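You operate a simulated robot arm through the tools that you are given. There is no shell and no other tool. Be economical: measure what you need, move in short steps, check, and stop when the job is done.

You are at the controls of a simulated robot arm. One attempt, no reset.

JOB
Put things in order on the surface of the dark brown table. At the end: the probe block with the blue cap (marked "TWO") stands where the probe block with the orange cap (marked "SIX") stood; the yellow tag (marked "HOLD") stands where the wax block stood; the wax block stands on top of the silver panel marked four; the probe block with the orange cap stands where the grey cup stood; the grey cup stands where the yellow tag stood; whatever was shut is shut again. Leave all else as you found it, and nothing knocked over.
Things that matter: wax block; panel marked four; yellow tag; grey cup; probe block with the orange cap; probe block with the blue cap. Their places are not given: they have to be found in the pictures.

The check looks at the end state, three seconds after you hand in, the way a careful person would. Anything else that was tipped, shoved, dropped, spilled or broken makes it a failure. Lids that push on must go on centred and level and be pressed home; caps that screw on are set level and turned clockwise until they are tight.

ROBOT AND FRAMES
A 6-joint arm with a two-finger parallel gripper, fixed in place. Base frame: the origin is at the foot of the arm, x ahead of it, y to its left, z up; the work surface is at about z = 820. Lengths are in mm, angles in rad, forces in N, time in s.
With the tool pointing down near the work surface it reaches from about 240 to 640 mm from the base axis. Its first joint turns from -1.152 to 1.152 rad. Payload 2.7 kg.
The TCP is the grasp point between the finger pads, 23 mm short of the fingertips. In the tool frame z runs along the fingers and y along their closing line. The gripper opens to 94 mm. The fingers are 38 mm wide and 10 mm thick; the gripper's body (54 by 96 mm) begins 39 mm behind the TCP.
Orientation is that of the tool frame in the base frame, as a unit quaternion [w, x, y, z]. With the fingers straight down and closing along the base's y, the tool's x points along the base's -x, its y along +y and its z along -z.

CONTROLS
- The arm moves only by the tool send_rows. Its argument "deltas" is a list of rows, each a list of 3 entries, a list of its own where there are three numbers: the shift along the tool's x, y, z in mm, then the turn, a rotation vector about the tool's x, y, z in rad, then the gripper command, from -1 (fully open) to 1 (shut), values between in proportion. In form: [[[dx, dy, dz], [rx, ry, rz], jaw], ...]. A call has 1 to 8 rows; each row is the pose to reach, as a shift and turn from the pose commanded when the call began, along the tool's axes at that moment. A row lasts 0.2 s, in which the tool goes at most 50 mm and 0.15 rad; a call with a longer step from one row to the next is refused whole, and so is a gripper value outside its range. Where a pose cannot be reached the arm comes as near as it can. A force on the tool above 40 N (or 10 N above the force at the start of the call, whichever is more), or a blocked arm, ends the call early, and 0.2 s more pass. Each finger travels about 45 mm/s and halts on what it meets, pressing with about 26 N; the grip force reading is that of the motor and also rises with nothing between the fingers. The clock runs only during rows and for 0.2 s after the last one: add rows that repeat a pose to give the fingers time. It gives the time, the measured TCP pose, the force on the tool (base axes), the opening and the grip force at its end, in the units of the frame above (readings bear some noise), and new pictures: "show" is both (left out), scene, wrist or none.
- Cameras (640 x 400 px; columns grow to the right, rows downward): "scene" is fixed at [84.5, -441.2, 1391.3]; the picture's right is [0.62, -0.78, 0.00], its down [-0.54, -0.43, -0.72] and it looks along [0.57, 0.45, -0.69] (base axes); focal length 317 px, centre (320, 200). "wrist" rides on the gripper at [86, 16, -74] in the tool frame; the picture's right is [-0.18, 0.98, 0.00], its down [-0.58, -0.11, -0.81] and it looks along [-0.79, -0.15, 0.59] (tool axes); focal length 243 px, centre (320, 200).
- pixel_to_xyz(camera, pixels): for up to 12 pixels [column, row] of the newest picture of that camera ("zoom" is the newest enlarged one), the place [x, y, z] in the base frame of the surface seen there, good to about 2 mm, but the place of the scene camera against the robot may be out by one fixed shift of up to 12 mm in any direction. No time passes.
- inspect(camera, box): a new picture of the part [left, top, right, bottom] of that camera's present view, enlarged. No time passes.
- finish_job(): hands the job in; it is judged then, once.

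Go step by step. Measure first, check grasps and placings, and put right what went wrong. The budget is 80 turns and 170 pictures, counting those below and the enlarged ones. Unless the task says otherwise, let go and move clear before handing in, and close with one line.

The tools are called after "Call:" by a JSON object that holds its "fn" and its "kwargs". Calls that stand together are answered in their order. send_rows: Moves the arm, as the interface text tells. Its arguments: {"type":"object","properties":{"deltas":{"type":"array","items":{"type":"array"}},"show":{"type":"string","enum":["both","scene","wrist","none"]}},"required":["deltas"]} The other tools are called the same way: pixel_to_xyz (camera, pixels) gives the place of the surface under pixels of a picture; inspect (camera, box) takes an enlarged picture of a part of a camera's view; finish_job () hands the job in.

At the start:

```text
clock: 0.0
position: [322.3, 76.6, 1080.6]
tcp_rot: [0.0, 0.0, 1.0, 0.0]
force: [-0.5, 0.3, -0.3]
opening: 94.3
grip_force: 0.0
```

scene: 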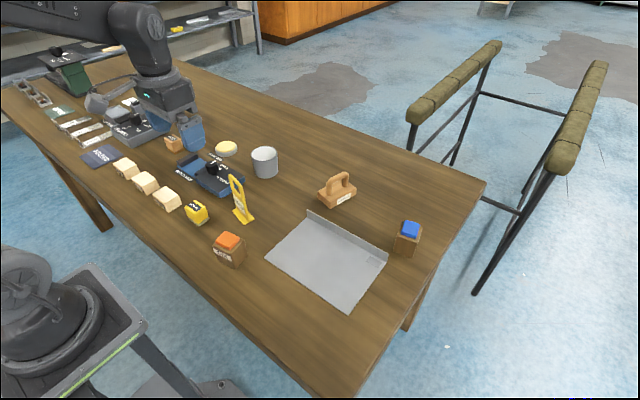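
wrist: 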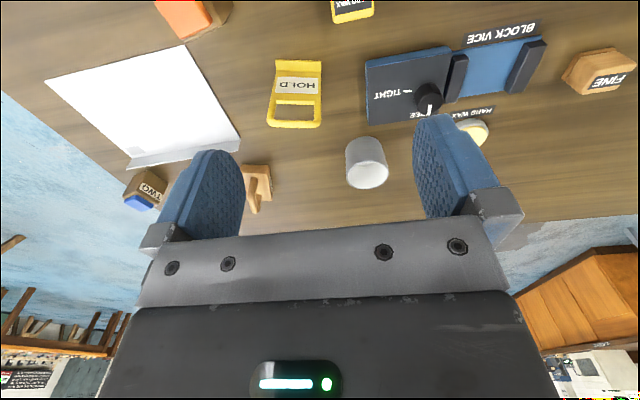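

The scene shows the silver panel near (328,258), the orange block at (229,248), the blue block at (408,238), the tag at (240,200), the cup at (265,162), and two wax candidates at (196,212) and (226,148). I'll enlarge to tell them apart.

Call:
{"fn": "inspect", "kwargs": {"camera": "scene", "box": [150, 120, 310, 220]}}

Call:
{"fn": "inspect", "kwargs": {"camera": "scene", "box": [200, 160, 440, 310]}}

Call:
{"fn": "inspect", "kwargs": {"camera": "scene", "box": [0, 60, 240, 210]}}

Call:
{"fn": "inspect", "kwargs": {"camera": "wrist", "box": [240, 0, 640, 250]}}

```text
4.00 times, centred on (230, 170) of scene
```

zoom: 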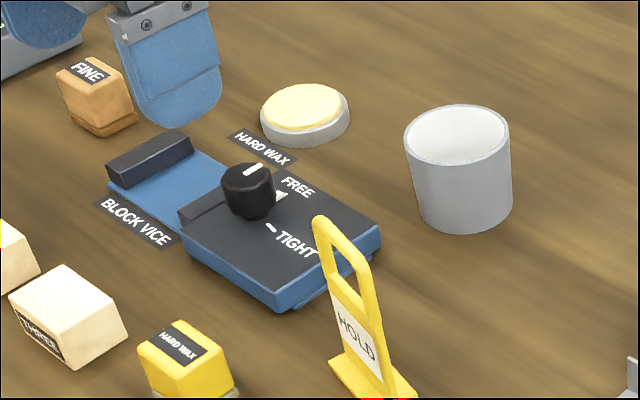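

```text
2.67 times, centred on (320, 235) of scene
```

zoom: 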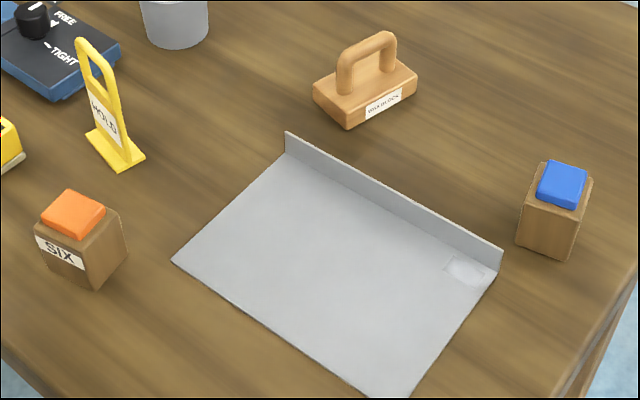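

```text
2.67 times, centred on (120, 135) of scene
```

zoom: 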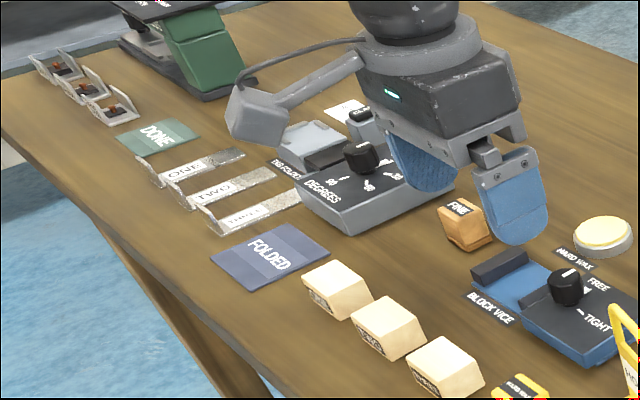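

```text
1.60 times, centred on (440, 125) of wrist
```

zoom: 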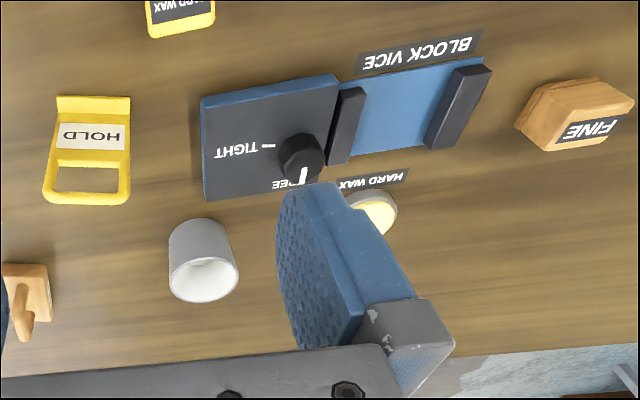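

The wooden handled block at (338,190) has a small label, and the panel has a faint mark at (375,262). I'll read both.

Call:
{"fn": "inspect", "kwargs": {"camera": "scene", "box": [308, 165, 372, 205]}}

Call:
{"fn": "inspect", "kwargs": {"camera": "scene", "box": [343, 240, 407, 280]}}

Call:
{"fn": "pixel_to_xyz", "kwargs": {"camera": "scene", "pixels": [[265, 258], [308, 212], [387, 250], [348, 311], [325, 260], [320, 190], [327, 208], [355, 190], [340, 173], [342, 183], [332, 176], [350, 180]]}}

Call:
{"fn": "pixel_to_xyz", "kwargs": {"camera": "scene", "pixels": [[229, 241], [214, 257], [232, 268], [246, 255], [410, 229], [396, 248], [412, 256], [236, 183], [241, 220], [253, 217], [238, 205], [275, 172]]}}

Call:
{"fn": "pixel_to_xyz", "kwargs": {"camera": "wrist", "pixels": [[352, 150], [380, 150], [347, 183], [387, 183], [367, 175], [295, 65], [295, 124], [272, 95], [318, 95], [250, 200], [260, 170], [145, 185]]}}

```text
10.00 times, centred on (340, 185) of scene
```

zoom: 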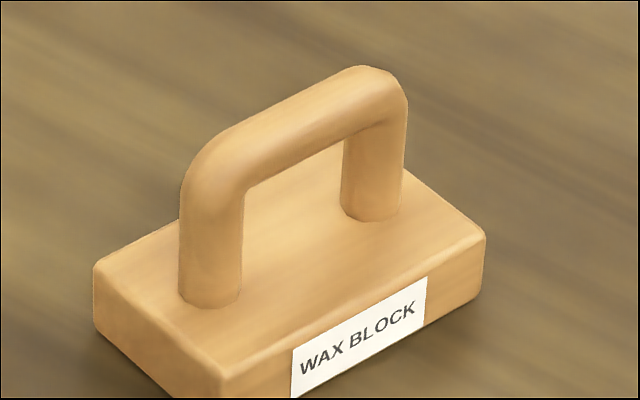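

```text
10.00 times, centred on (375, 260) of scene
```

zoom: 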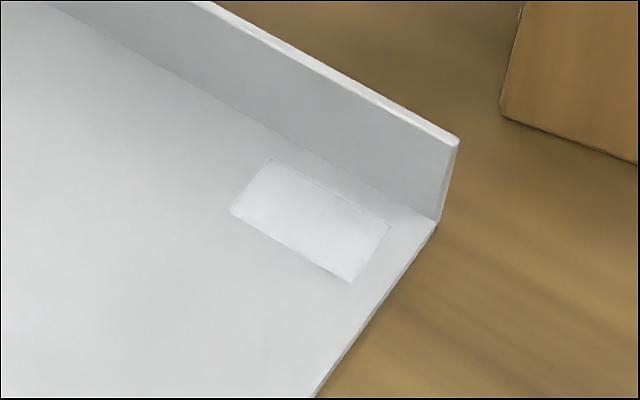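

```text
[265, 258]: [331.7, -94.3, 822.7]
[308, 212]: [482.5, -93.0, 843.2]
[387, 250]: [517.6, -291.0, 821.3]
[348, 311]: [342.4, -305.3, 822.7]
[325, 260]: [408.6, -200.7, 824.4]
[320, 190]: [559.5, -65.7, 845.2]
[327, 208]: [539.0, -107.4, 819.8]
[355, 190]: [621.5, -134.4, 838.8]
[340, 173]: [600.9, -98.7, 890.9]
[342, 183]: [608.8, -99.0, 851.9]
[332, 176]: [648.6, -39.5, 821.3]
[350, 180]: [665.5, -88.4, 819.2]
```

```text
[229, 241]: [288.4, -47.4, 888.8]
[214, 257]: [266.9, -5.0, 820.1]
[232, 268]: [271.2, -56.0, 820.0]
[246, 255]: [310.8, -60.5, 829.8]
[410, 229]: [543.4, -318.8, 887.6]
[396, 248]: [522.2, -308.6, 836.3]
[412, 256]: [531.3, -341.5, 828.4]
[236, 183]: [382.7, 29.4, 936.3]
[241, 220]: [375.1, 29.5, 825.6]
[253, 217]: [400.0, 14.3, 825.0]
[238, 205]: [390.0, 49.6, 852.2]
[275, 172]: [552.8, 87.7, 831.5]
```

```text
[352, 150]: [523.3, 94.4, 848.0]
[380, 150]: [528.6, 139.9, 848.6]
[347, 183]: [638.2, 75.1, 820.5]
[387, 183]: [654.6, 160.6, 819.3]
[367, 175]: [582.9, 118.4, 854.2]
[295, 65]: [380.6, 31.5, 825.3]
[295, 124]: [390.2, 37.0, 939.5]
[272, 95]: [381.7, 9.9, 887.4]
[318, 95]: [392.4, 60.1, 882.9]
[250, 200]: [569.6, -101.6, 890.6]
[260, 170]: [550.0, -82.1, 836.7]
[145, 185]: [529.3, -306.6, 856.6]
```

The handled block really is the wax block, and the only large silver panel lies beside it. I'll move to a better wrist viewpoint for the wax block, panel and blue block.

Call:
{"fn": "send_rows", "kwargs": {"deltas": [[[0, -45, 20], [0, 0, 0], -1], [[0, -90, 40], [0, 0, 0], -1], [[0, -135, 60], [0, 0, 0], -1], [[0, -176, 80], [0, 0, 0], -1]], "show": "wrist"}}

```text
clock: 1.0
position: [322.6, -96.3, 1001.3]
tcp_rot: [0.001, 0.0, 1.0, 0.0]
force: [-0.2, -0.3, 0.4]
opening: 93.8
grip_force: 0.2
```

wrist: 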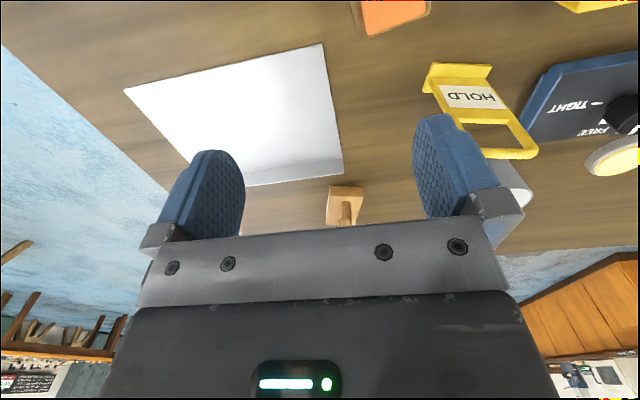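

The wax block is seen at (345,205), its handle running away from the arm. I'll enlarge and measure.

Call:
{"fn": "inspect", "kwargs": {"camera": "wrist", "box": [297, 170, 393, 230]}}

Call:
{"fn": "inspect", "kwargs": {"camera": "wrist", "box": [110, 40, 350, 190]}}

```text
6.67 times, centred on (345, 200) of wrist
```

zoom: 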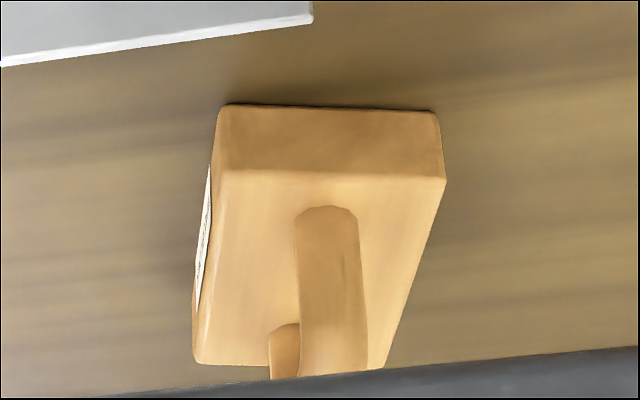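

```text
2.67 times, centred on (230, 115) of wrist
```

zoom: 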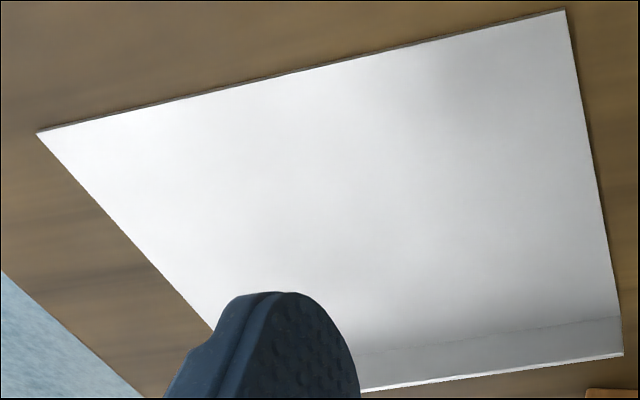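

Call:
{"fn": "pixel_to_xyz", "kwargs": {"camera": "wrist", "pixels": [[330.8, 196.5], [363, 198], [332, 186.6], [361.5, 187], [354, 223.5], [328, 223], [346, 204], [343, 219], [349, 219], [341.8, 212], [350, 212], [345, 190]]}}

Call:
{"fn": "pixel_to_xyz", "kwargs": {"camera": "wrist", "pixels": [[125, 89], [321, 45], [338, 160], [342, 171], [182, 155], [250, 120], [250, 181]]}}

Call:
{"fn": "pixel_to_xyz", "kwargs": {"camera": "scene", "pixels": [[318, 195], [330, 204], [356, 190], [343, 173], [345, 172], [330, 180]]}}

```text
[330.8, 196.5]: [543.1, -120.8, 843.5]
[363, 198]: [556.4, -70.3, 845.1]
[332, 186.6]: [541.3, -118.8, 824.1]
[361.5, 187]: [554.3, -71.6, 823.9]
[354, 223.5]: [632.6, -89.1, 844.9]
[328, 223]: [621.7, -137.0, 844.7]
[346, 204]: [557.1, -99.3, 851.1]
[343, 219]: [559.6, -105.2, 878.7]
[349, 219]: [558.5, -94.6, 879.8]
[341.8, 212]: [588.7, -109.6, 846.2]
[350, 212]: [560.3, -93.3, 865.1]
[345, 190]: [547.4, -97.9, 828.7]
```

```text
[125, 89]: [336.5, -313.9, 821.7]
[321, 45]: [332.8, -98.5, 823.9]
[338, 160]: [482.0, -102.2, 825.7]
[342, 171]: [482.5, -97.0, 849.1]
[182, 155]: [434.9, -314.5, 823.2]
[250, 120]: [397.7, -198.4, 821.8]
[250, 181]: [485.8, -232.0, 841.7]
```

```text
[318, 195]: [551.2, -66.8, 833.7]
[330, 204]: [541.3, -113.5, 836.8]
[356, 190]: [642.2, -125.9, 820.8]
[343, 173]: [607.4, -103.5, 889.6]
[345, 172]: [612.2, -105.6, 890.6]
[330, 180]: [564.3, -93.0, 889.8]
```

Wax block: centre about (589,-105), long axis turned about -0.23 rad, handle bar top about z 890; panel spans x 333–487, y -98…-314. I'll go above the handle with the fingers across it.

Call:
{"fn": "send_rows", "kwargs": {"deltas": [[[-45, 0, 0], [0, 0, 0.04], -1], [[-90, -2, 0], [0, 0, 0.08], -1], [[-135, -3, 0], [0, 0, 0.12], -1], [[-180, -4, 20], [0, 0, 0.16], -1], [[-225, -5, 40], [0, 0, 0.2], -1], [[-266, -5.6, 50], [0, 0, 0.23], -1], [[-266, -5.6, 50], [0, 0, 0.23], -1]]}}

```text
clock: 2.6
position: [591.2, -105.4, 949.1]
tcp_rot: [0.0, 0.115, 0.993, 0.0]
force: [0.3, -0.2, -0.6]
opening: 94.0
grip_force: 0.0
```

scene: 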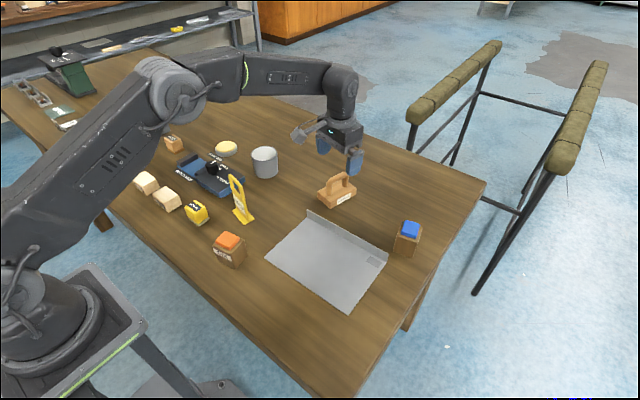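
wrist: 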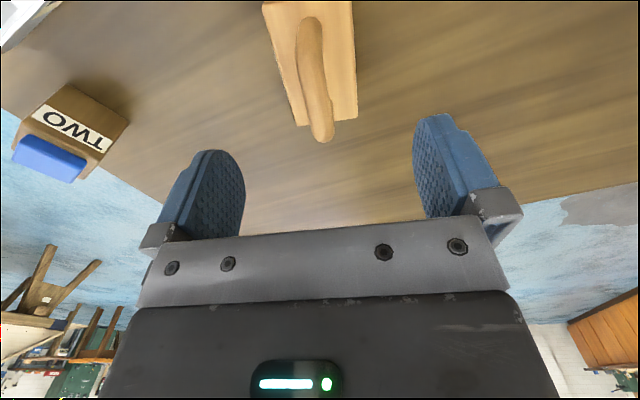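

The handle runs from (310,25) to (325,135), between the fingers. I'll measure it from this close view.

Call:
{"fn": "pixel_to_xyz", "kwargs": {"camera": "wrist", "pixels": [[311, 30], [313, 60], [318, 90], [322, 120], [358, 115], [297, 123], [270, 20], [352, 10], [290, 100], [330, 40], [60, 140], [110, 145]]}}

```text
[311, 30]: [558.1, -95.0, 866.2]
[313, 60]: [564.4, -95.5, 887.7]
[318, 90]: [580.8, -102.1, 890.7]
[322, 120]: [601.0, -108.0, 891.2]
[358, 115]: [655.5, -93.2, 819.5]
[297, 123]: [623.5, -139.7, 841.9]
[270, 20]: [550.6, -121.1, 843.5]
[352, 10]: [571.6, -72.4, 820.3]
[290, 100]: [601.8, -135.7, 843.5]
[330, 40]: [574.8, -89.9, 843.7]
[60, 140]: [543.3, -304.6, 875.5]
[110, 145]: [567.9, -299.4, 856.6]
```

The handle line passes under the TCP (at x 591, y ≈ -105), angle about -0.26. I'll lower to z≈881 with a tiny turn, then shut.

Call:
{"fn": "send_rows", "kwargs": {"deltas": [[[0, 0, 35], [0, 0, 0.03], -1], [[0, 0, 68], [0, 0, 0.03], -1], [[0, 0, 68], [0, 0, 0.03], 0.3], [[0, 0, 68], [0, 0, 0.03], 1], [[0, 0, 68], [0, 0, 0.03], 1], [[0, 0, 68], [0, 0, 0.03], 1], [[0, 0, 68], [0, 0, 0.03], 1], [[0, 0, 68], [0, 0, 0.03], 1]], "show": "wrist"}}

```text
clock: 4.4
position: [589.7, -103.3, 881.6]
tcp_rot: [-0.001, 0.129, 0.992, 0.0]
force: [0.1, -0.2, 0.3]
opening: 15.0
grip_force: 26.3
```

wrist: 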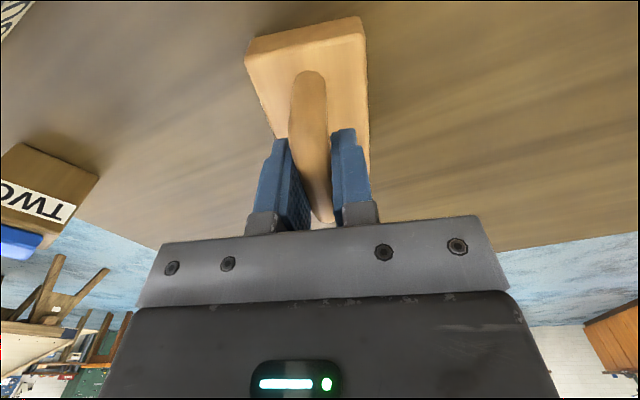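

The handle is held (opening 15 mm, 26 N). I'll lift straight and turn square to the base.

Call:
{"fn": "send_rows", "kwargs": {"deltas": [[[0, 0, -30], [0, 0, 0], 1], [[0, 0, -60], [0, 0, -0.1], 1], [[0, 0, -60], [0, 0, -0.2], 1], [[0, 0, -60], [0, 0, -0.26], 1], [[0, 0, -60], [0, 0, -0.26], 1]], "show": "wrist"}}

```text
clock: 5.6
position: [587.0, -105.8, 942.1]
tcp_rot: [0.0, 0.0, 1.0, 0.001]
force: [0.6, 0.4, 0.0]
opening: 0.0
grip_force: 25.9
```

wrist: 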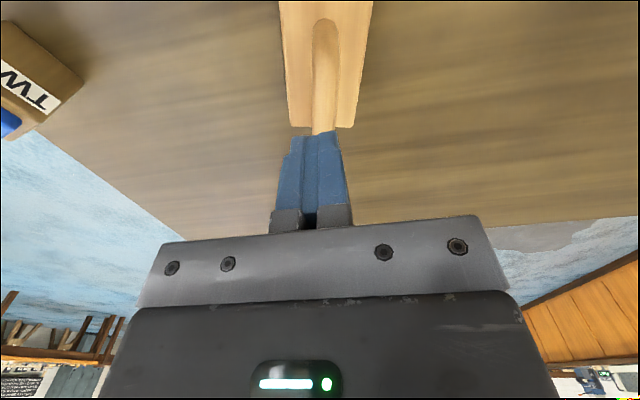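

The opening fell to 0: the handle slipped out of the fingers. I'll see where the block is now.

Call:
{"fn": "pixel_to_xyz", "kwargs": {"camera": "wrist", "pixels": [[290, 60], [291, 110], [285, 20], [326, 30], [325, 70], [325, 110], [362, 60], [354, 118], [292, 126]]}}

Call:
{"fn": "inspect", "kwargs": {"camera": "wrist", "box": [240, 0, 400, 140]}}

Call:
{"fn": "inspect", "kwargs": {"camera": "scene", "box": [290, 130, 386, 220]}}

```text
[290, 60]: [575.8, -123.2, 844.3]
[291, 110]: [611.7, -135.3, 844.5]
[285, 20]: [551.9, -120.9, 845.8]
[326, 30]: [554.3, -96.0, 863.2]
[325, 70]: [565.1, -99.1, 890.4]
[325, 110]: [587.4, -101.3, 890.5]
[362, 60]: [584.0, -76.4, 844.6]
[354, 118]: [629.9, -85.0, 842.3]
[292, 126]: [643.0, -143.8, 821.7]
```

```text
2.86 times, centred on (320, 70) of wrist
```

zoom: 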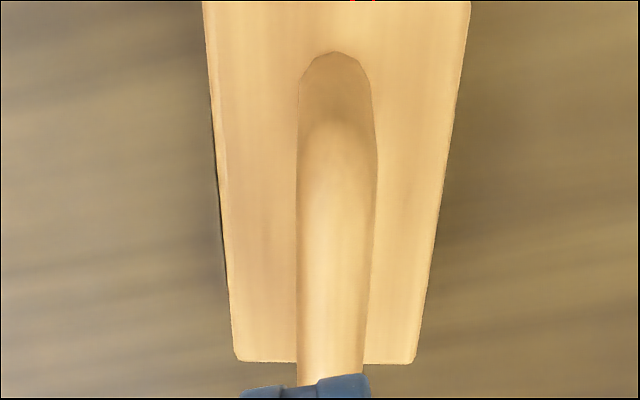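

```text
4.44 times, centred on (338, 175) of scene
```

zoom: 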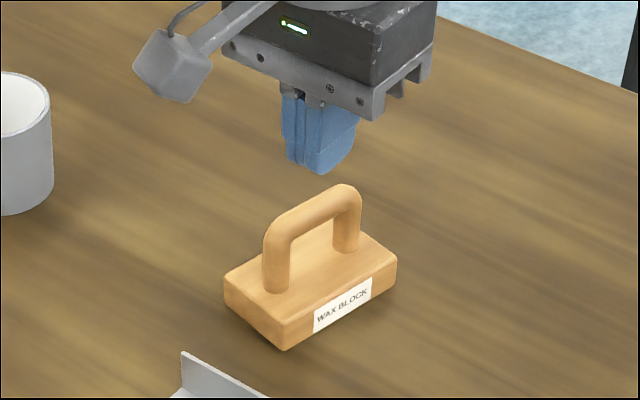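

The block stands almost unmoved, about -0.23 rad, so the grip slipped at the start of a fast lift. I'll reopen, regrip with the bar a little deeper in the pads, then lift slowly.

Call:
{"fn": "send_rows", "kwargs": {"deltas": [[[0, 0, 0], [0, 0, 0.12], 0], [[0, 0, 0], [0, 0, 0.23], 0], [[0, 0, 0], [0, 0, 0.23], 0], [[0, 0, 35], [0, 0, 0.23], 0], [[0, 0, 67], [0, 0, 0.23], 0], [[0, 0, 67], [0, 0, 0.23], 1], [[0, 0, 67], [0, 0, 0.23], 1], [[0, 0, 67], [0, 0, 0.23], 1]], "show": "none"}}

Call:
{"fn": "send_rows", "kwargs": {"deltas": [[[0, 0, 0], [0, 0, 0], 1], [[0, 0, 0], [0, 0, 0], 1], [[0, 0, -2], [0, 0, 0], 1], [[0, 0, -4], [0, 0, 0], 1], [[0, 0, -6], [0, 0, 0], 1]], "show": "wrist"}}

```text
clock: 7.4
position: [587.5, -107.9, 877.0]
tcp_rot: [0.0, 0.115, 0.993, 0.0]
force: [-0.1, -0.8, 0.4]
opening: 15.1
grip_force: 25.7
```

```text
clock: 8.6
position: [587.2, -105.7, 882.3]
tcp_rot: [0.0, 0.115, 0.993, 0.0]
force: [-0.2, -0.9, -1.3]
opening: 14.9
grip_force: 25.6
```

wrist: 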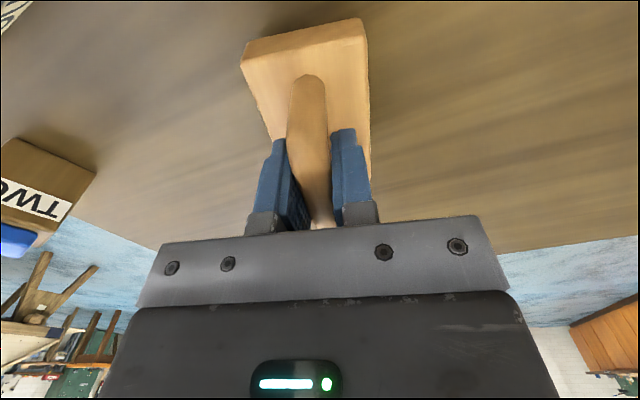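

Call:
{"fn": "pixel_to_xyz", "kwargs": {"camera": "wrist", "pixels": [[270, 60], [345, 45], [300, 40], [308, 80], [307, 110], [310, 140]]}}

Call:
{"fn": "inspect", "kwargs": {"camera": "scene", "box": [290, 140, 386, 220]}}

```text
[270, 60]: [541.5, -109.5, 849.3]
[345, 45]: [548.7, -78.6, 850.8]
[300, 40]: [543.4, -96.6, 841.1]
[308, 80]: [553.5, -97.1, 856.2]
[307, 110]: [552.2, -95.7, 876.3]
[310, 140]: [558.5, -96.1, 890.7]
```

```text
5.00 times, centred on (338, 180) of scene
```

zoom: 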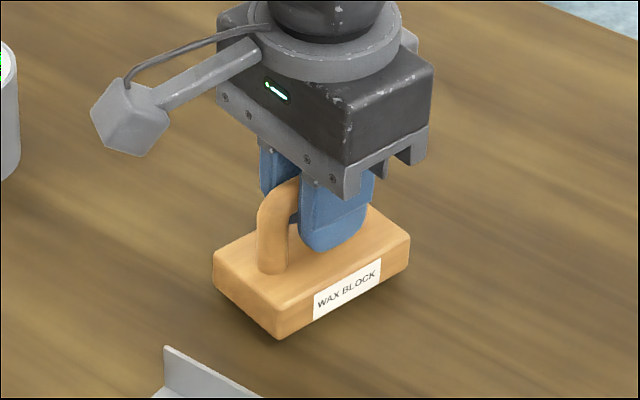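

The block's top front edge (270,60) reads z≈850, about 5 up, so slow lifting seems to hold. Continuing slowly.

Call:
{"fn": "send_rows", "kwargs": {"deltas": [[[0, 0, -3], [0, 0, 0], 1], [[0, 0, -7], [0, 0, 0], 1], [[0, 0, -12], [0, 0, 0], 1], [[0, 0, -17], [0, 0, 0], 1], [[0, 0, -22], [0, 0, 0], 1], [[0, 0, -27], [0, 0, 0], 1], [[0, 0, -31], [0, 0, 0], 1], [[0, 0, -34], [0, 0, 0], 1]], "show": "wrist"}}

```text
clock: 10.4
position: [589.5, -105.0, 915.8]
tcp_rot: [-0.001, 0.115, 0.993, 0.001]
force: [0.0, 0.2, -1.6]
opening: 15.0
grip_force: 26.0
```

wrist: 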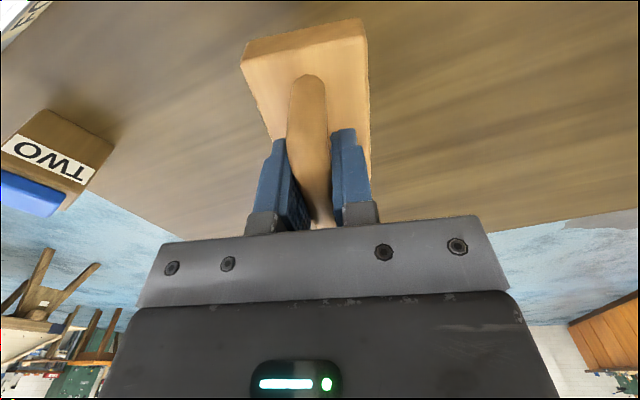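

It holds now and hangs clear by about 39 mm. I'll rise a little more and turn it square gently.

Call:
{"fn": "send_rows", "kwargs": {"deltas": [[[0, 0, -4], [0, 0, -0.03], 1], [[0, 0, -8], [0, 0, -0.07], 1], [[0, 0, -12], [0, 0, -0.11], 1], [[0, 0, -16], [0, 0, -0.15], 1], [[0, 0, -20], [0, 0, -0.19], 1], [[0, 0, -22], [0, 0, -0.22], 1], [[0, 0, -22], [0, 0, -0.23], 1]], "show": "none"}}

Call:
{"fn": "send_rows", "kwargs": {"deltas": [[[5, -3, 0], [0, 0, 0], 1], [[20, -10, 0], [0, 0, 0], 1], [[40, -23, 0], [0, 0, 0], 1], [[65, -37, 0], [0, 0, 0], 1], [[90, -51, 0], [0, 0, 0], 1], [[115, -65, 0], [0, 0, 0], 1], [[135, -76, 0], [0, 0, 0], 1], [[142, -80, 0], [0, 0, 0], 1]], "show": "wrist"}}

```text
clock: 12.0
position: [588.3, -104.8, 936.9]
tcp_rot: [0.0, 0.0, 1.0, 0.0]
force: [1.2, -0.6, -2.0]
opening: 15.1
grip_force: 26.4
```

```text
clock: 13.8
position: [445.5, -183.6, 937.7]
tcp_rot: [0.0, 0.0, 1.0, -0.001]
force: [0.5, 0.7, -0.9]
opening: 15.0
grip_force: 26.1
```

wrist: 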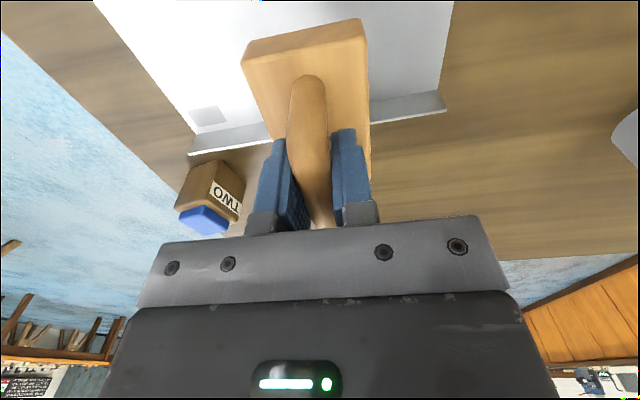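

The block is above the panel; I'll measure the flange (445,105)/(192,140) and panel label corner here, and read the label.

Call:
{"fn": "pixel_to_xyz", "kwargs": {"camera": "wrist", "pixels": [[444, 92], [190, 133], [208, 116], [445, 106], [160, 90], [446, 20], [210, 165], [235, 180], [205, 218], [225, 212]]}}

Call:
{"fn": "inspect", "kwargs": {"camera": "wrist", "box": [160, 90, 260, 240]}}

```text
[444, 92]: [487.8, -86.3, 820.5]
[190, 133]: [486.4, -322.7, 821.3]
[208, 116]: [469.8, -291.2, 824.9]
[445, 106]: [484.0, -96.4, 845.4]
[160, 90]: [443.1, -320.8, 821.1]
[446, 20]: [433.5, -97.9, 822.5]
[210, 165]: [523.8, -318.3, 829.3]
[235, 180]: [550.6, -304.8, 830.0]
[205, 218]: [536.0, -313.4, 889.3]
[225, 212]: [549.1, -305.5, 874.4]
```

```text
2.67 times, centred on (210, 165) of wrist
```

zoom: 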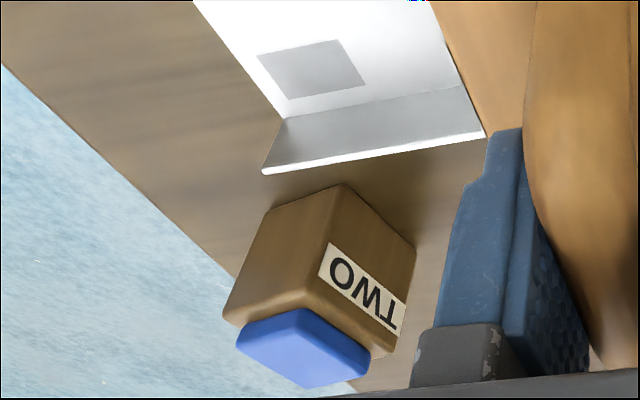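

The panel spans x 333–485, y -98…-318, so its centre is about (409,-207). I'll move there and lower to just above contact (TCP z≈881), slowly.

Call:
{"fn": "send_rows", "kwargs": {"deltas": [[[10, -6, 0], [0, 0, 0], 1], [[25, -14, 0], [0, 0, 0], 1], [[36, -21, 5], [0, 0, 0], 1], [[37, -22, 18], [0, 0, 0], 1], [[37, -22, 33], [0, 0, 0], 1], [[37, -22, 46], [0, 0, 0], 1], [[37, -22, 53], [0, 0, 0], 1], [[37, -22, 57], [0, 0, 0], 1]], "show": "wrist"}}

```text
clock: 15.6
position: [408.0, -206.5, 881.7]
tcp_rot: [0.0, 0.0, 1.0, 0.0]
force: [0.5, -0.1, -1.1]
opening: 14.9
grip_force: 25.6
```

wrist: 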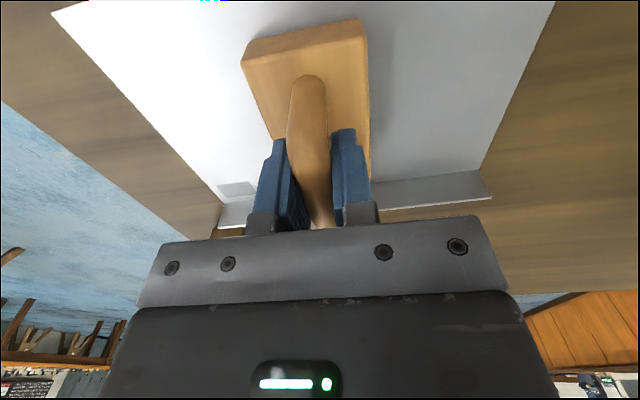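

Still hanging (force ≈ -1 N). I'll ease down 2 mm, open, and rise.

Call:
{"fn": "send_rows", "kwargs": {"deltas": [[[0, 0, 1], [0, 0, 0], 1], [[0, 0, 2], [0, 0, 0], 1], [[0, 0, 2], [0, 0, 0], 1]], "show": "none"}}

Call:
{"fn": "send_rows", "kwargs": {"deltas": [[[0, 0, 0], [0, 0, 0], 0], [[0, 0, 0], [0, 0, 0], 0], [[0, 0, 0], [0, 0, 0], 0], [[0, 0, -30], [0, 0, 0], 0], [[0, 0, -75], [0, 0, 0], 0], [[0, 0, -120], [0, 0, 0], 0], [[0, 0, -121], [0, 0, 0], -1]], "show": "both"}}

```text
clock: 16.4
position: [408.5, -207.0, 880.0]
tcp_rot: [0.001, -0.001, 1.0, -0.001]
force: [-5.2, -2.0, 14.8]
opening: 15.1
grip_force: 26.2
```

```text
clock: 18.0
position: [410.3, -208.7, 1000.1]
tcp_rot: [0.0, 0.0, 1.0, 0.0]
force: [0.2, 0.1, 0.6]
opening: 81.8
grip_force: 0.0
```

scene: 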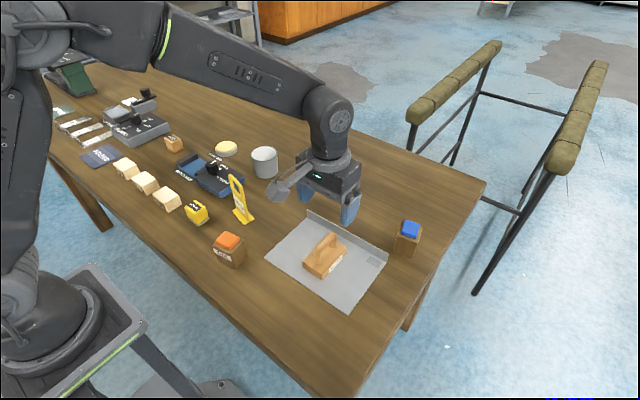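
wrist: 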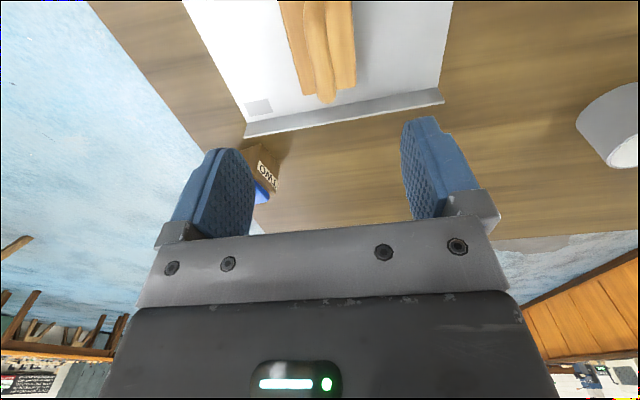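

The wax block sits on the panel, undisturbed. Next I'll back off to look at the tag from the arm's side.

Call:
{"fn": "send_rows", "kwargs": {"deltas": [[[0, 15, -40], [0, 0, 0], -1], [[20, 55, -60], [0, 0, 0], -1], [[50, 95, -60], [0, 0, 0], -1], [[80, 135, -60], [0, 0, 0], -1], [[110, 172, -60], [0, 0, 0], -1], [[135, 210, -60], [0, 0, 0], -1], [[150, 243, -60], [0, 0, 0], -1], [[150, 243, -60], [0, 0, 0], -1]], "show": "wrist"}}

```text
clock: 19.8
position: [262.0, 32.9, 1060.1]
tcp_rot: [0.0, 0.001, 1.0, 0.0]
force: [-0.1, -0.2, 0.2]
opening: 93.8
grip_force: 0.1
```

wrist: 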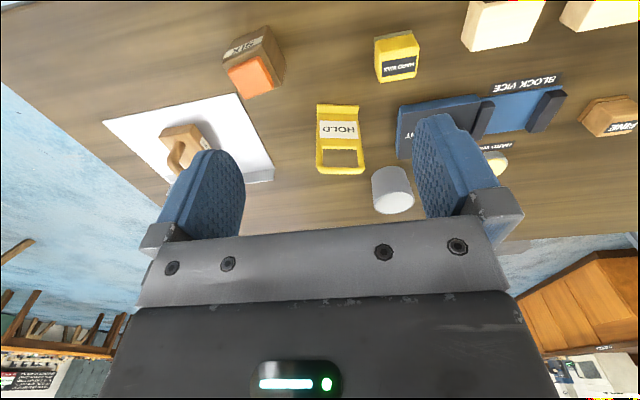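

Call:
{"fn": "inspect", "kwargs": {"camera": "wrist", "box": [296, 90, 424, 220]}}

Call:
{"fn": "inspect", "kwargs": {"camera": "wrist", "box": [200, 10, 300, 110]}}

Call:
{"fn": "inspect", "kwargs": {"camera": "scene", "box": [210, 165, 274, 229]}}

Call:
{"fn": "pixel_to_xyz", "kwargs": {"camera": "wrist", "pixels": [[319, 107], [357, 107], [318, 121], [359, 121], [320, 150], [363, 150], [322, 171], [362, 171], [342, 171], [340, 143], [322, 115], [330, 171]]}}

Call:
{"fn": "pixel_to_xyz", "kwargs": {"camera": "wrist", "pixels": [[373, 175], [410, 173], [376, 208], [411, 208], [393, 212], [393, 175], [224, 52], [265, 28], [283, 70], [229, 70], [260, 60], [249, 76]]}}

Call:
{"fn": "pixel_to_xyz", "kwargs": {"camera": "scene", "pixels": [[230, 176], [237, 178], [243, 213], [234, 214], [253, 217], [242, 222], [241, 200], [233, 195], [265, 149], [265, 178], [254, 165], [277, 160]]}}

```text
3.08 times, centred on (360, 155) of wrist
```

zoom: 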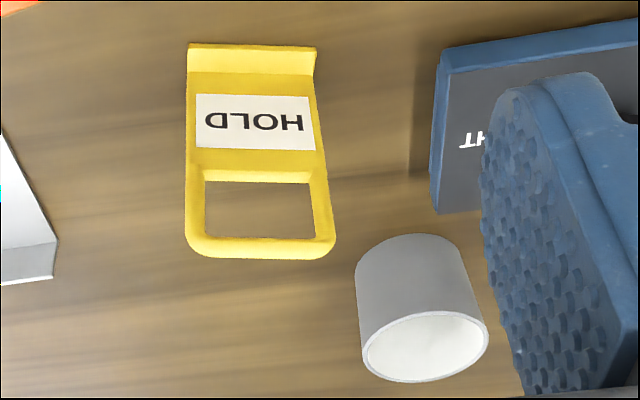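

```text
4.00 times, centred on (250, 60) of wrist
```

zoom: 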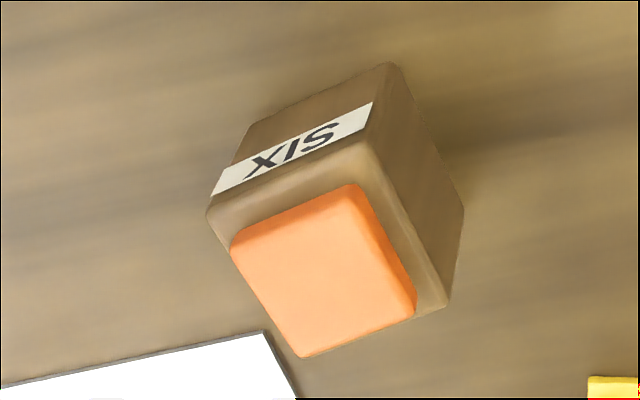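

```text
6.25 times, centred on (242, 197) of scene
```

zoom: 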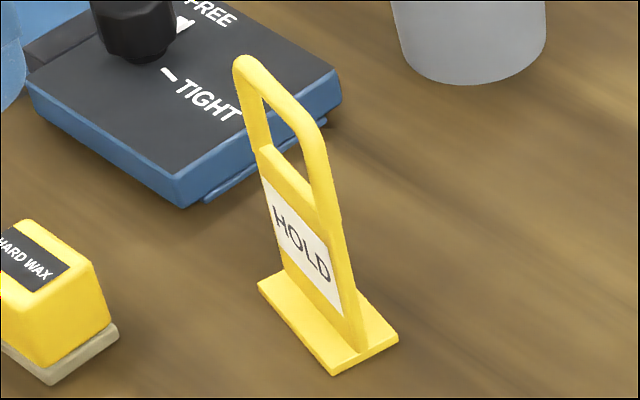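

```text
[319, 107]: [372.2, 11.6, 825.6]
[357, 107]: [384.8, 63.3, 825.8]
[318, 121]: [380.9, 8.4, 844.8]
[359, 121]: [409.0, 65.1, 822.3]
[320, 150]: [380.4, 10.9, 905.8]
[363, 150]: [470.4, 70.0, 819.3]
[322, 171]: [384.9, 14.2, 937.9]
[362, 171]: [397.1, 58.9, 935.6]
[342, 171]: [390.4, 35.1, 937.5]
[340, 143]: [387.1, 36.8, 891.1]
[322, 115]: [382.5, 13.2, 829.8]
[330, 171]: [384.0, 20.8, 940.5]
```

```text
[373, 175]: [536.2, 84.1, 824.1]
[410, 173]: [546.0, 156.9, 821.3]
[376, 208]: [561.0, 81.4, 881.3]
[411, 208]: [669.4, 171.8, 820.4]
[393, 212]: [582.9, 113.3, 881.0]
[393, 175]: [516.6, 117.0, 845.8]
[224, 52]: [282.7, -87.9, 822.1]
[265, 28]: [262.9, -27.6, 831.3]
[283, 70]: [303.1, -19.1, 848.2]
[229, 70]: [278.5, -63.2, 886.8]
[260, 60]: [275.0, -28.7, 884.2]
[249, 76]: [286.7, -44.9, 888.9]
```

```text
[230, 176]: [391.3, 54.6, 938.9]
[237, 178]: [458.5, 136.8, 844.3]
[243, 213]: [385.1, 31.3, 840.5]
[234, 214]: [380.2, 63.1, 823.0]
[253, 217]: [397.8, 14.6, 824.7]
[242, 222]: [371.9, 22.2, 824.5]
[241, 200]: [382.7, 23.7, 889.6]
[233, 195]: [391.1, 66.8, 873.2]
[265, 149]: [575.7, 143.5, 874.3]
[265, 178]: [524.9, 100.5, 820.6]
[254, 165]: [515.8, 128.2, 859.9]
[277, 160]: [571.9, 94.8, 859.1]
```

Tag: vertical plate centred about (390,36), top z≈939, plate line turned so its normal is (0.97,-0.26). I'll turn the tool about -1.31 rad so the fingers close across the thin side, arriving above it.

Call:
{"fn": "send_rows", "kwargs": {"deltas": [[[-16, 0, 0], [0, 0, -0.145], -1], [[-32, 0, 0], [0, 0, -0.29], -1], [[-48, 1, 0], [0, 0, -0.435], -1], [[-64, 1, 0], [0, 0, -0.58], -1], [[-80, 2, 0], [0, 0, -0.725], -1], [[-96, 2, 0], [0, 0, -0.87], -1], [[-112, 3, 0], [0, 0, -1.015], -1], [[-128, 3, 0], [0, 0, -1.16], -1]], "show": "none"}}

Call:
{"fn": "send_rows", "kwargs": {"deltas": [[[0, 0, 15], [0, 0, -0.14], -1], [[0, 0, 35], [0, 0, -0.15], -1], [[0, 0, 60], [0, 0, -0.15], -1], [[0, 0, 60], [0, 0, -0.15], -1]], "show": "both"}}

```text
clock: 21.6
position: [387.1, 40.5, 1060.0]
tcp_rot: [0.0, -0.549, 0.836, 0.0]
force: [-0.2, 0.2, 0.2]
opening: 94.3
grip_force: 0.2
```

```text
clock: 22.6
position: [387.3, 38.8, 1000.5]
tcp_rot: [0.0, -0.609, 0.793, 0.0]
force: [-0.5, -0.1, -0.6]
opening: 94.0
grip_force: 0.0
```

scene: 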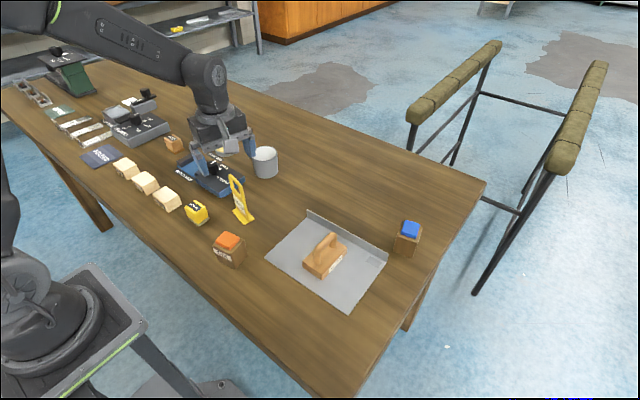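
wrist: 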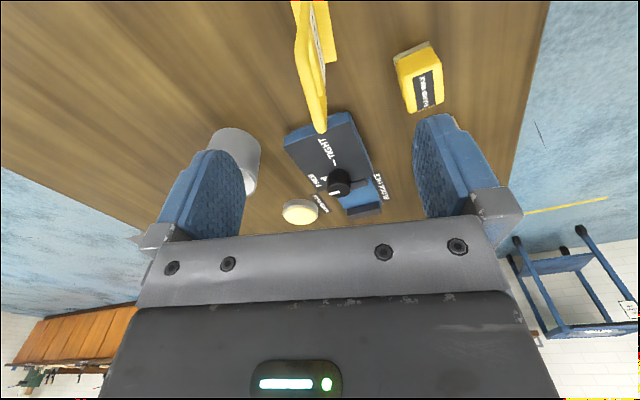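

The tag is seen edge-on from (300,50) to (320,130). Measuring its top edge before descending.

Call:
{"fn": "pixel_to_xyz", "kwargs": {"camera": "wrist", "pixels": [[304, 60], [308, 80], [313, 100], [318, 120], [320, 128], [297, 30], [330, 60]]}}

Call:
{"fn": "inspect", "kwargs": {"camera": "wrist", "box": [260, 0, 380, 140]}}

```text
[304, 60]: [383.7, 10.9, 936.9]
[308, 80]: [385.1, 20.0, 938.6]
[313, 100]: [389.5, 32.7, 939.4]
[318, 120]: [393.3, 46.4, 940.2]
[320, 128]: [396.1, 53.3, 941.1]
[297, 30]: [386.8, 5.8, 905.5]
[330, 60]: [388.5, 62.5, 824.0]
```

```text
2.86 times, centred on (320, 70) of wrist
```

zoom: 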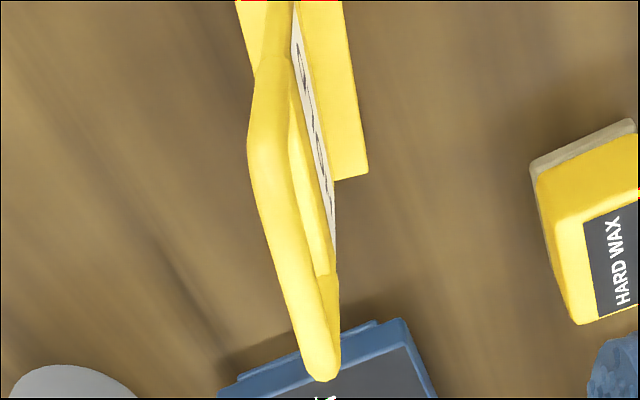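

The plate line passes ~3.5 mm toward tool -y; centre (390.5,35). I'll correct and lower to z≈908.

Call:
{"fn": "send_rows", "kwargs": {"deltas": [[[2, -3.5, 10], [0, 0, 0.02], -1], [[2, -3.5, 40], [0, 0, 0.02], -1], [[2, -3.5, 70], [0, 0, 0.02], -1], [[2, -3.5, 92], [0, 0, 0.02], -1], [[2, -3.5, 92], [0, 0, 0.02], -1]], "show": "both"}}

```text
clock: 23.8
position: [390.6, 38.4, 909.4]
tcp_rot: [0.0, -0.602, 0.799, 0.0]
force: [0.2, 0.3, -0.1]
opening: 93.9
grip_force: 0.1
```

scene: 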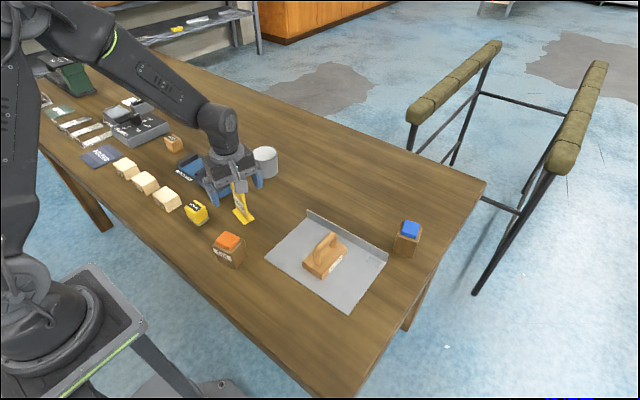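
wrist: 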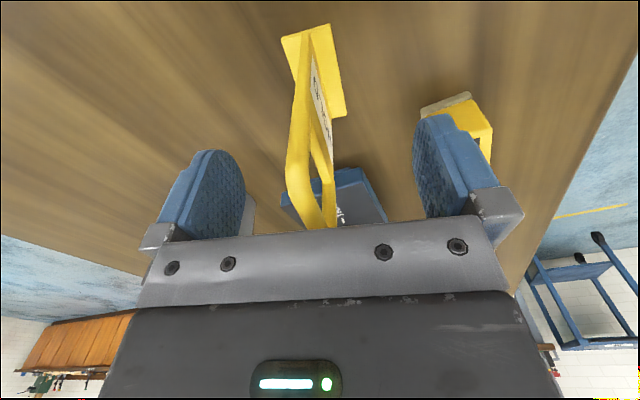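

The plate is between the pads; I'll shut the fingers.

Call:
{"fn": "send_rows", "kwargs": {"deltas": [[[0, 0, 0], [0, 0, 0], 1], [[0, 0, 0], [0, 0, 0], 1], [[0, 0, 0], [0, 0, 0], 1], [[0, 0, 0], [0, 0, 0], 1], [[0, 0, 0], [0, 0, 0], 1], [[0, 0, 0], [0, 0, 0], 1]], "show": "wrist"}}

Call:
{"fn": "send_rows", "kwargs": {"deltas": [[[0, 0, -2], [0, 0, 0], 1], [[0, 0, -5], [0, 0, 0], 1], [[0, 0, -10], [0, 0, 0], 1], [[0, 0, -16], [0, 0, 0], 1], [[0, 0, -24], [0, 0, 0], 1], [[0, 0, -33], [0, 0, 0], 1], [[0, 0, -42], [0, 0, 0], 1], [[0, 0, -50], [0, 0, 0], 1]], "show": "both"}}

```text
clock: 25.2
position: [390.5, 38.5, 909.8]
tcp_rot: [0.0, -0.601, 0.799, 0.0]
force: [-0.5, 0.5, 0.4]
opening: 6.5
grip_force: 25.8
```

wrist: 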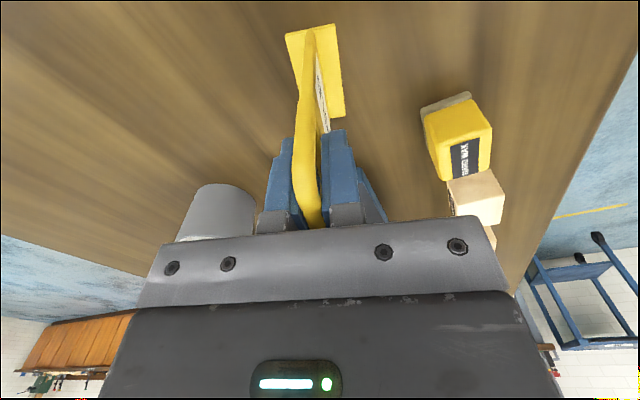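

```text
clock: 27.0
position: [388.4, 36.5, 959.9]
tcp_rot: [0.0, -0.601, 0.799, 0.0]
force: [0.3, 0.7, 0.2]
opening: 6.6
grip_force: 25.5
```

scene: 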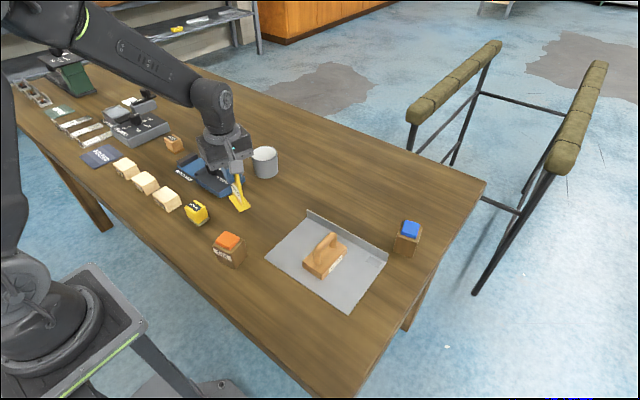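
wrist: 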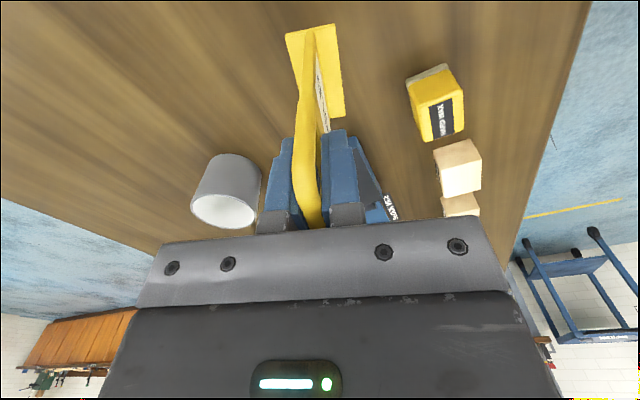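

The tag is held and rose level. I'll carry it to above the old wax place (588,-103).

Call:
{"fn": "send_rows", "kwargs": {"deltas": [[[3, -8, 0], [0, 0, 0], 1], [[12, -34, 0], [0, 0, 0], 1], [[24, -70, 0], [0, 0, 0], 1], [[38, -110, 0], [0, 0, 0], 1], [[52, -150, 0], [0, 0, 0], 1], [[66, -190, 0], [0, 0, 0], 1], [[76, -220, 0], [0, 0, 0], 1], [[80, -230, 0], [0, 0, 0], 1]], "show": "both"}}

```text
clock: 28.8
position: [587.6, -106.1, 957.1]
tcp_rot: [0.0, -0.601, 0.8, 0.0]
force: [0.1, -0.3, -0.3]
opening: 6.9
grip_force: 26.4
```

scene: 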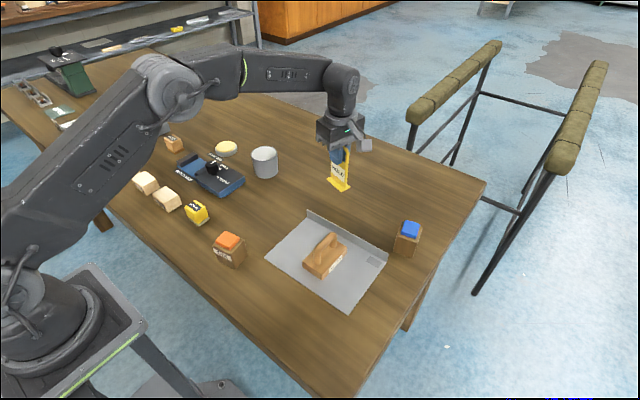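
wrist: 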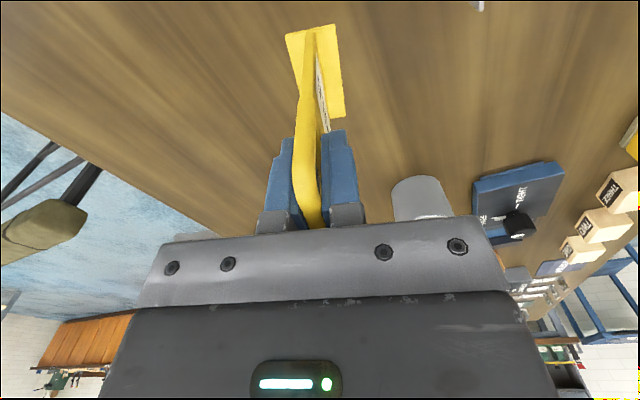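

The tag hangs upright over the place. I'll lower 47 mm, then creep to contact.

Call:
{"fn": "send_rows", "kwargs": {"deltas": [[[0, 0, 5], [0, 0, 0], 1], [[0, 0, 15], [0, 0, 0], 1], [[0, 0, 27], [0, 0, 0], 1], [[0, 0, 38], [0, 0, 0], 1], [[0, 0, 45], [0, 0, 0], 1], [[0, 0, 48], [0, 0, 0], 1], [[0, 0, 48], [0, 0, 0], 1]], "show": "none"}}

Call:
{"fn": "send_rows", "kwargs": {"deltas": [[[0, 0, 1], [0, 0, 0], 1], [[0, 0, 2], [0, 0, 0], 1], [[0, 0, 2], [0, 0, 0], 1]], "show": "both"}}

```text
clock: 30.4
position: [590.2, -104.4, 910.8]
tcp_rot: [0.0, -0.601, 0.799, 0.0]
force: [0.1, 0.3, 0.9]
opening: 6.7
grip_force: 25.9
```

```text
clock: 31.2
position: [588.7, -104.9, 909.7]
tcp_rot: [0.001, -0.601, 0.799, -0.002]
force: [1.3, 1.2, 13.7]
opening: 6.8
grip_force: 26.4
```

scene: 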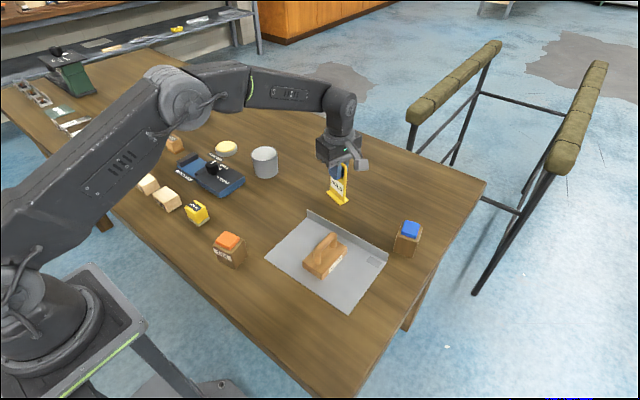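
wrist: 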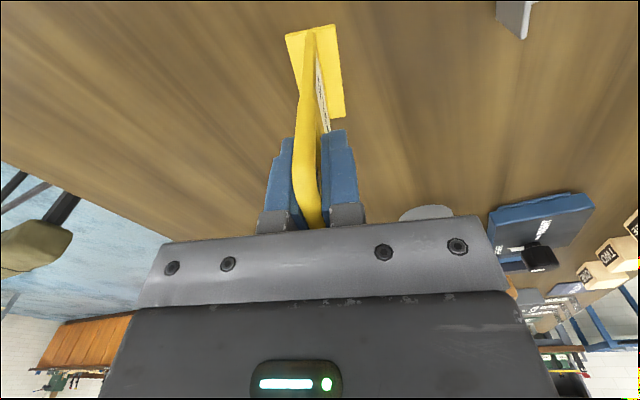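

Contact (13.7 N up), so the tag is standing at the right place. I'll open fully, wait, and rise slowly at first.

Call:
{"fn": "send_rows", "kwargs": {"deltas": [[[0, 0, -0.5], [0, 0, 0], 0.5], [[0, 0, -0.5], [0, 0, 0], 0], [[0, 0, -0.5], [0, 0, 0], -0.5], [[0, 0, -0.5], [0, 0, 0], -0.5], [[0, 0, -20], [0, 0, 0], -0.5], [[0, 0, -60], [0, 0, 0], -0.5], [[0, 0, -105], [0, 0, 0], -1], [[0, 0, -120], [0, 0, 0], -1]], "show": "both"}}

```text
clock: 33.0
position: [586.9, -105.4, 1029.2]
tcp_rot: [0.001, -0.601, 0.799, 0.0]
force: [1.0, -0.8, -0.1]
opening: 94.0
grip_force: 0.0
```

scene: 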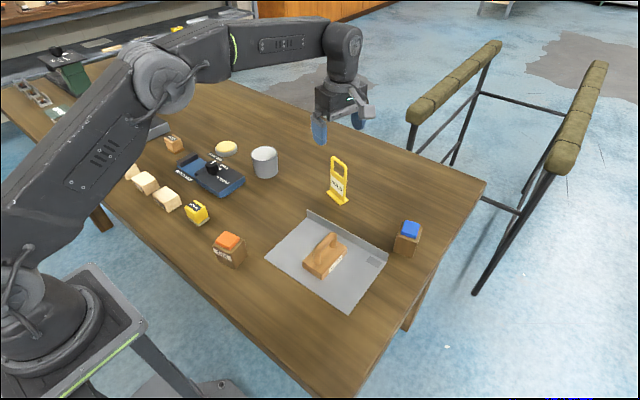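
wrist: 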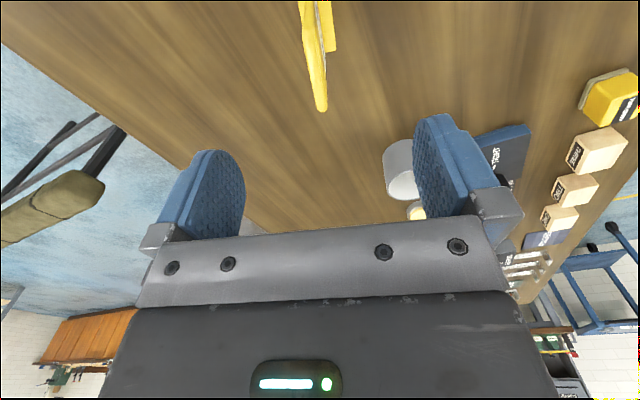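

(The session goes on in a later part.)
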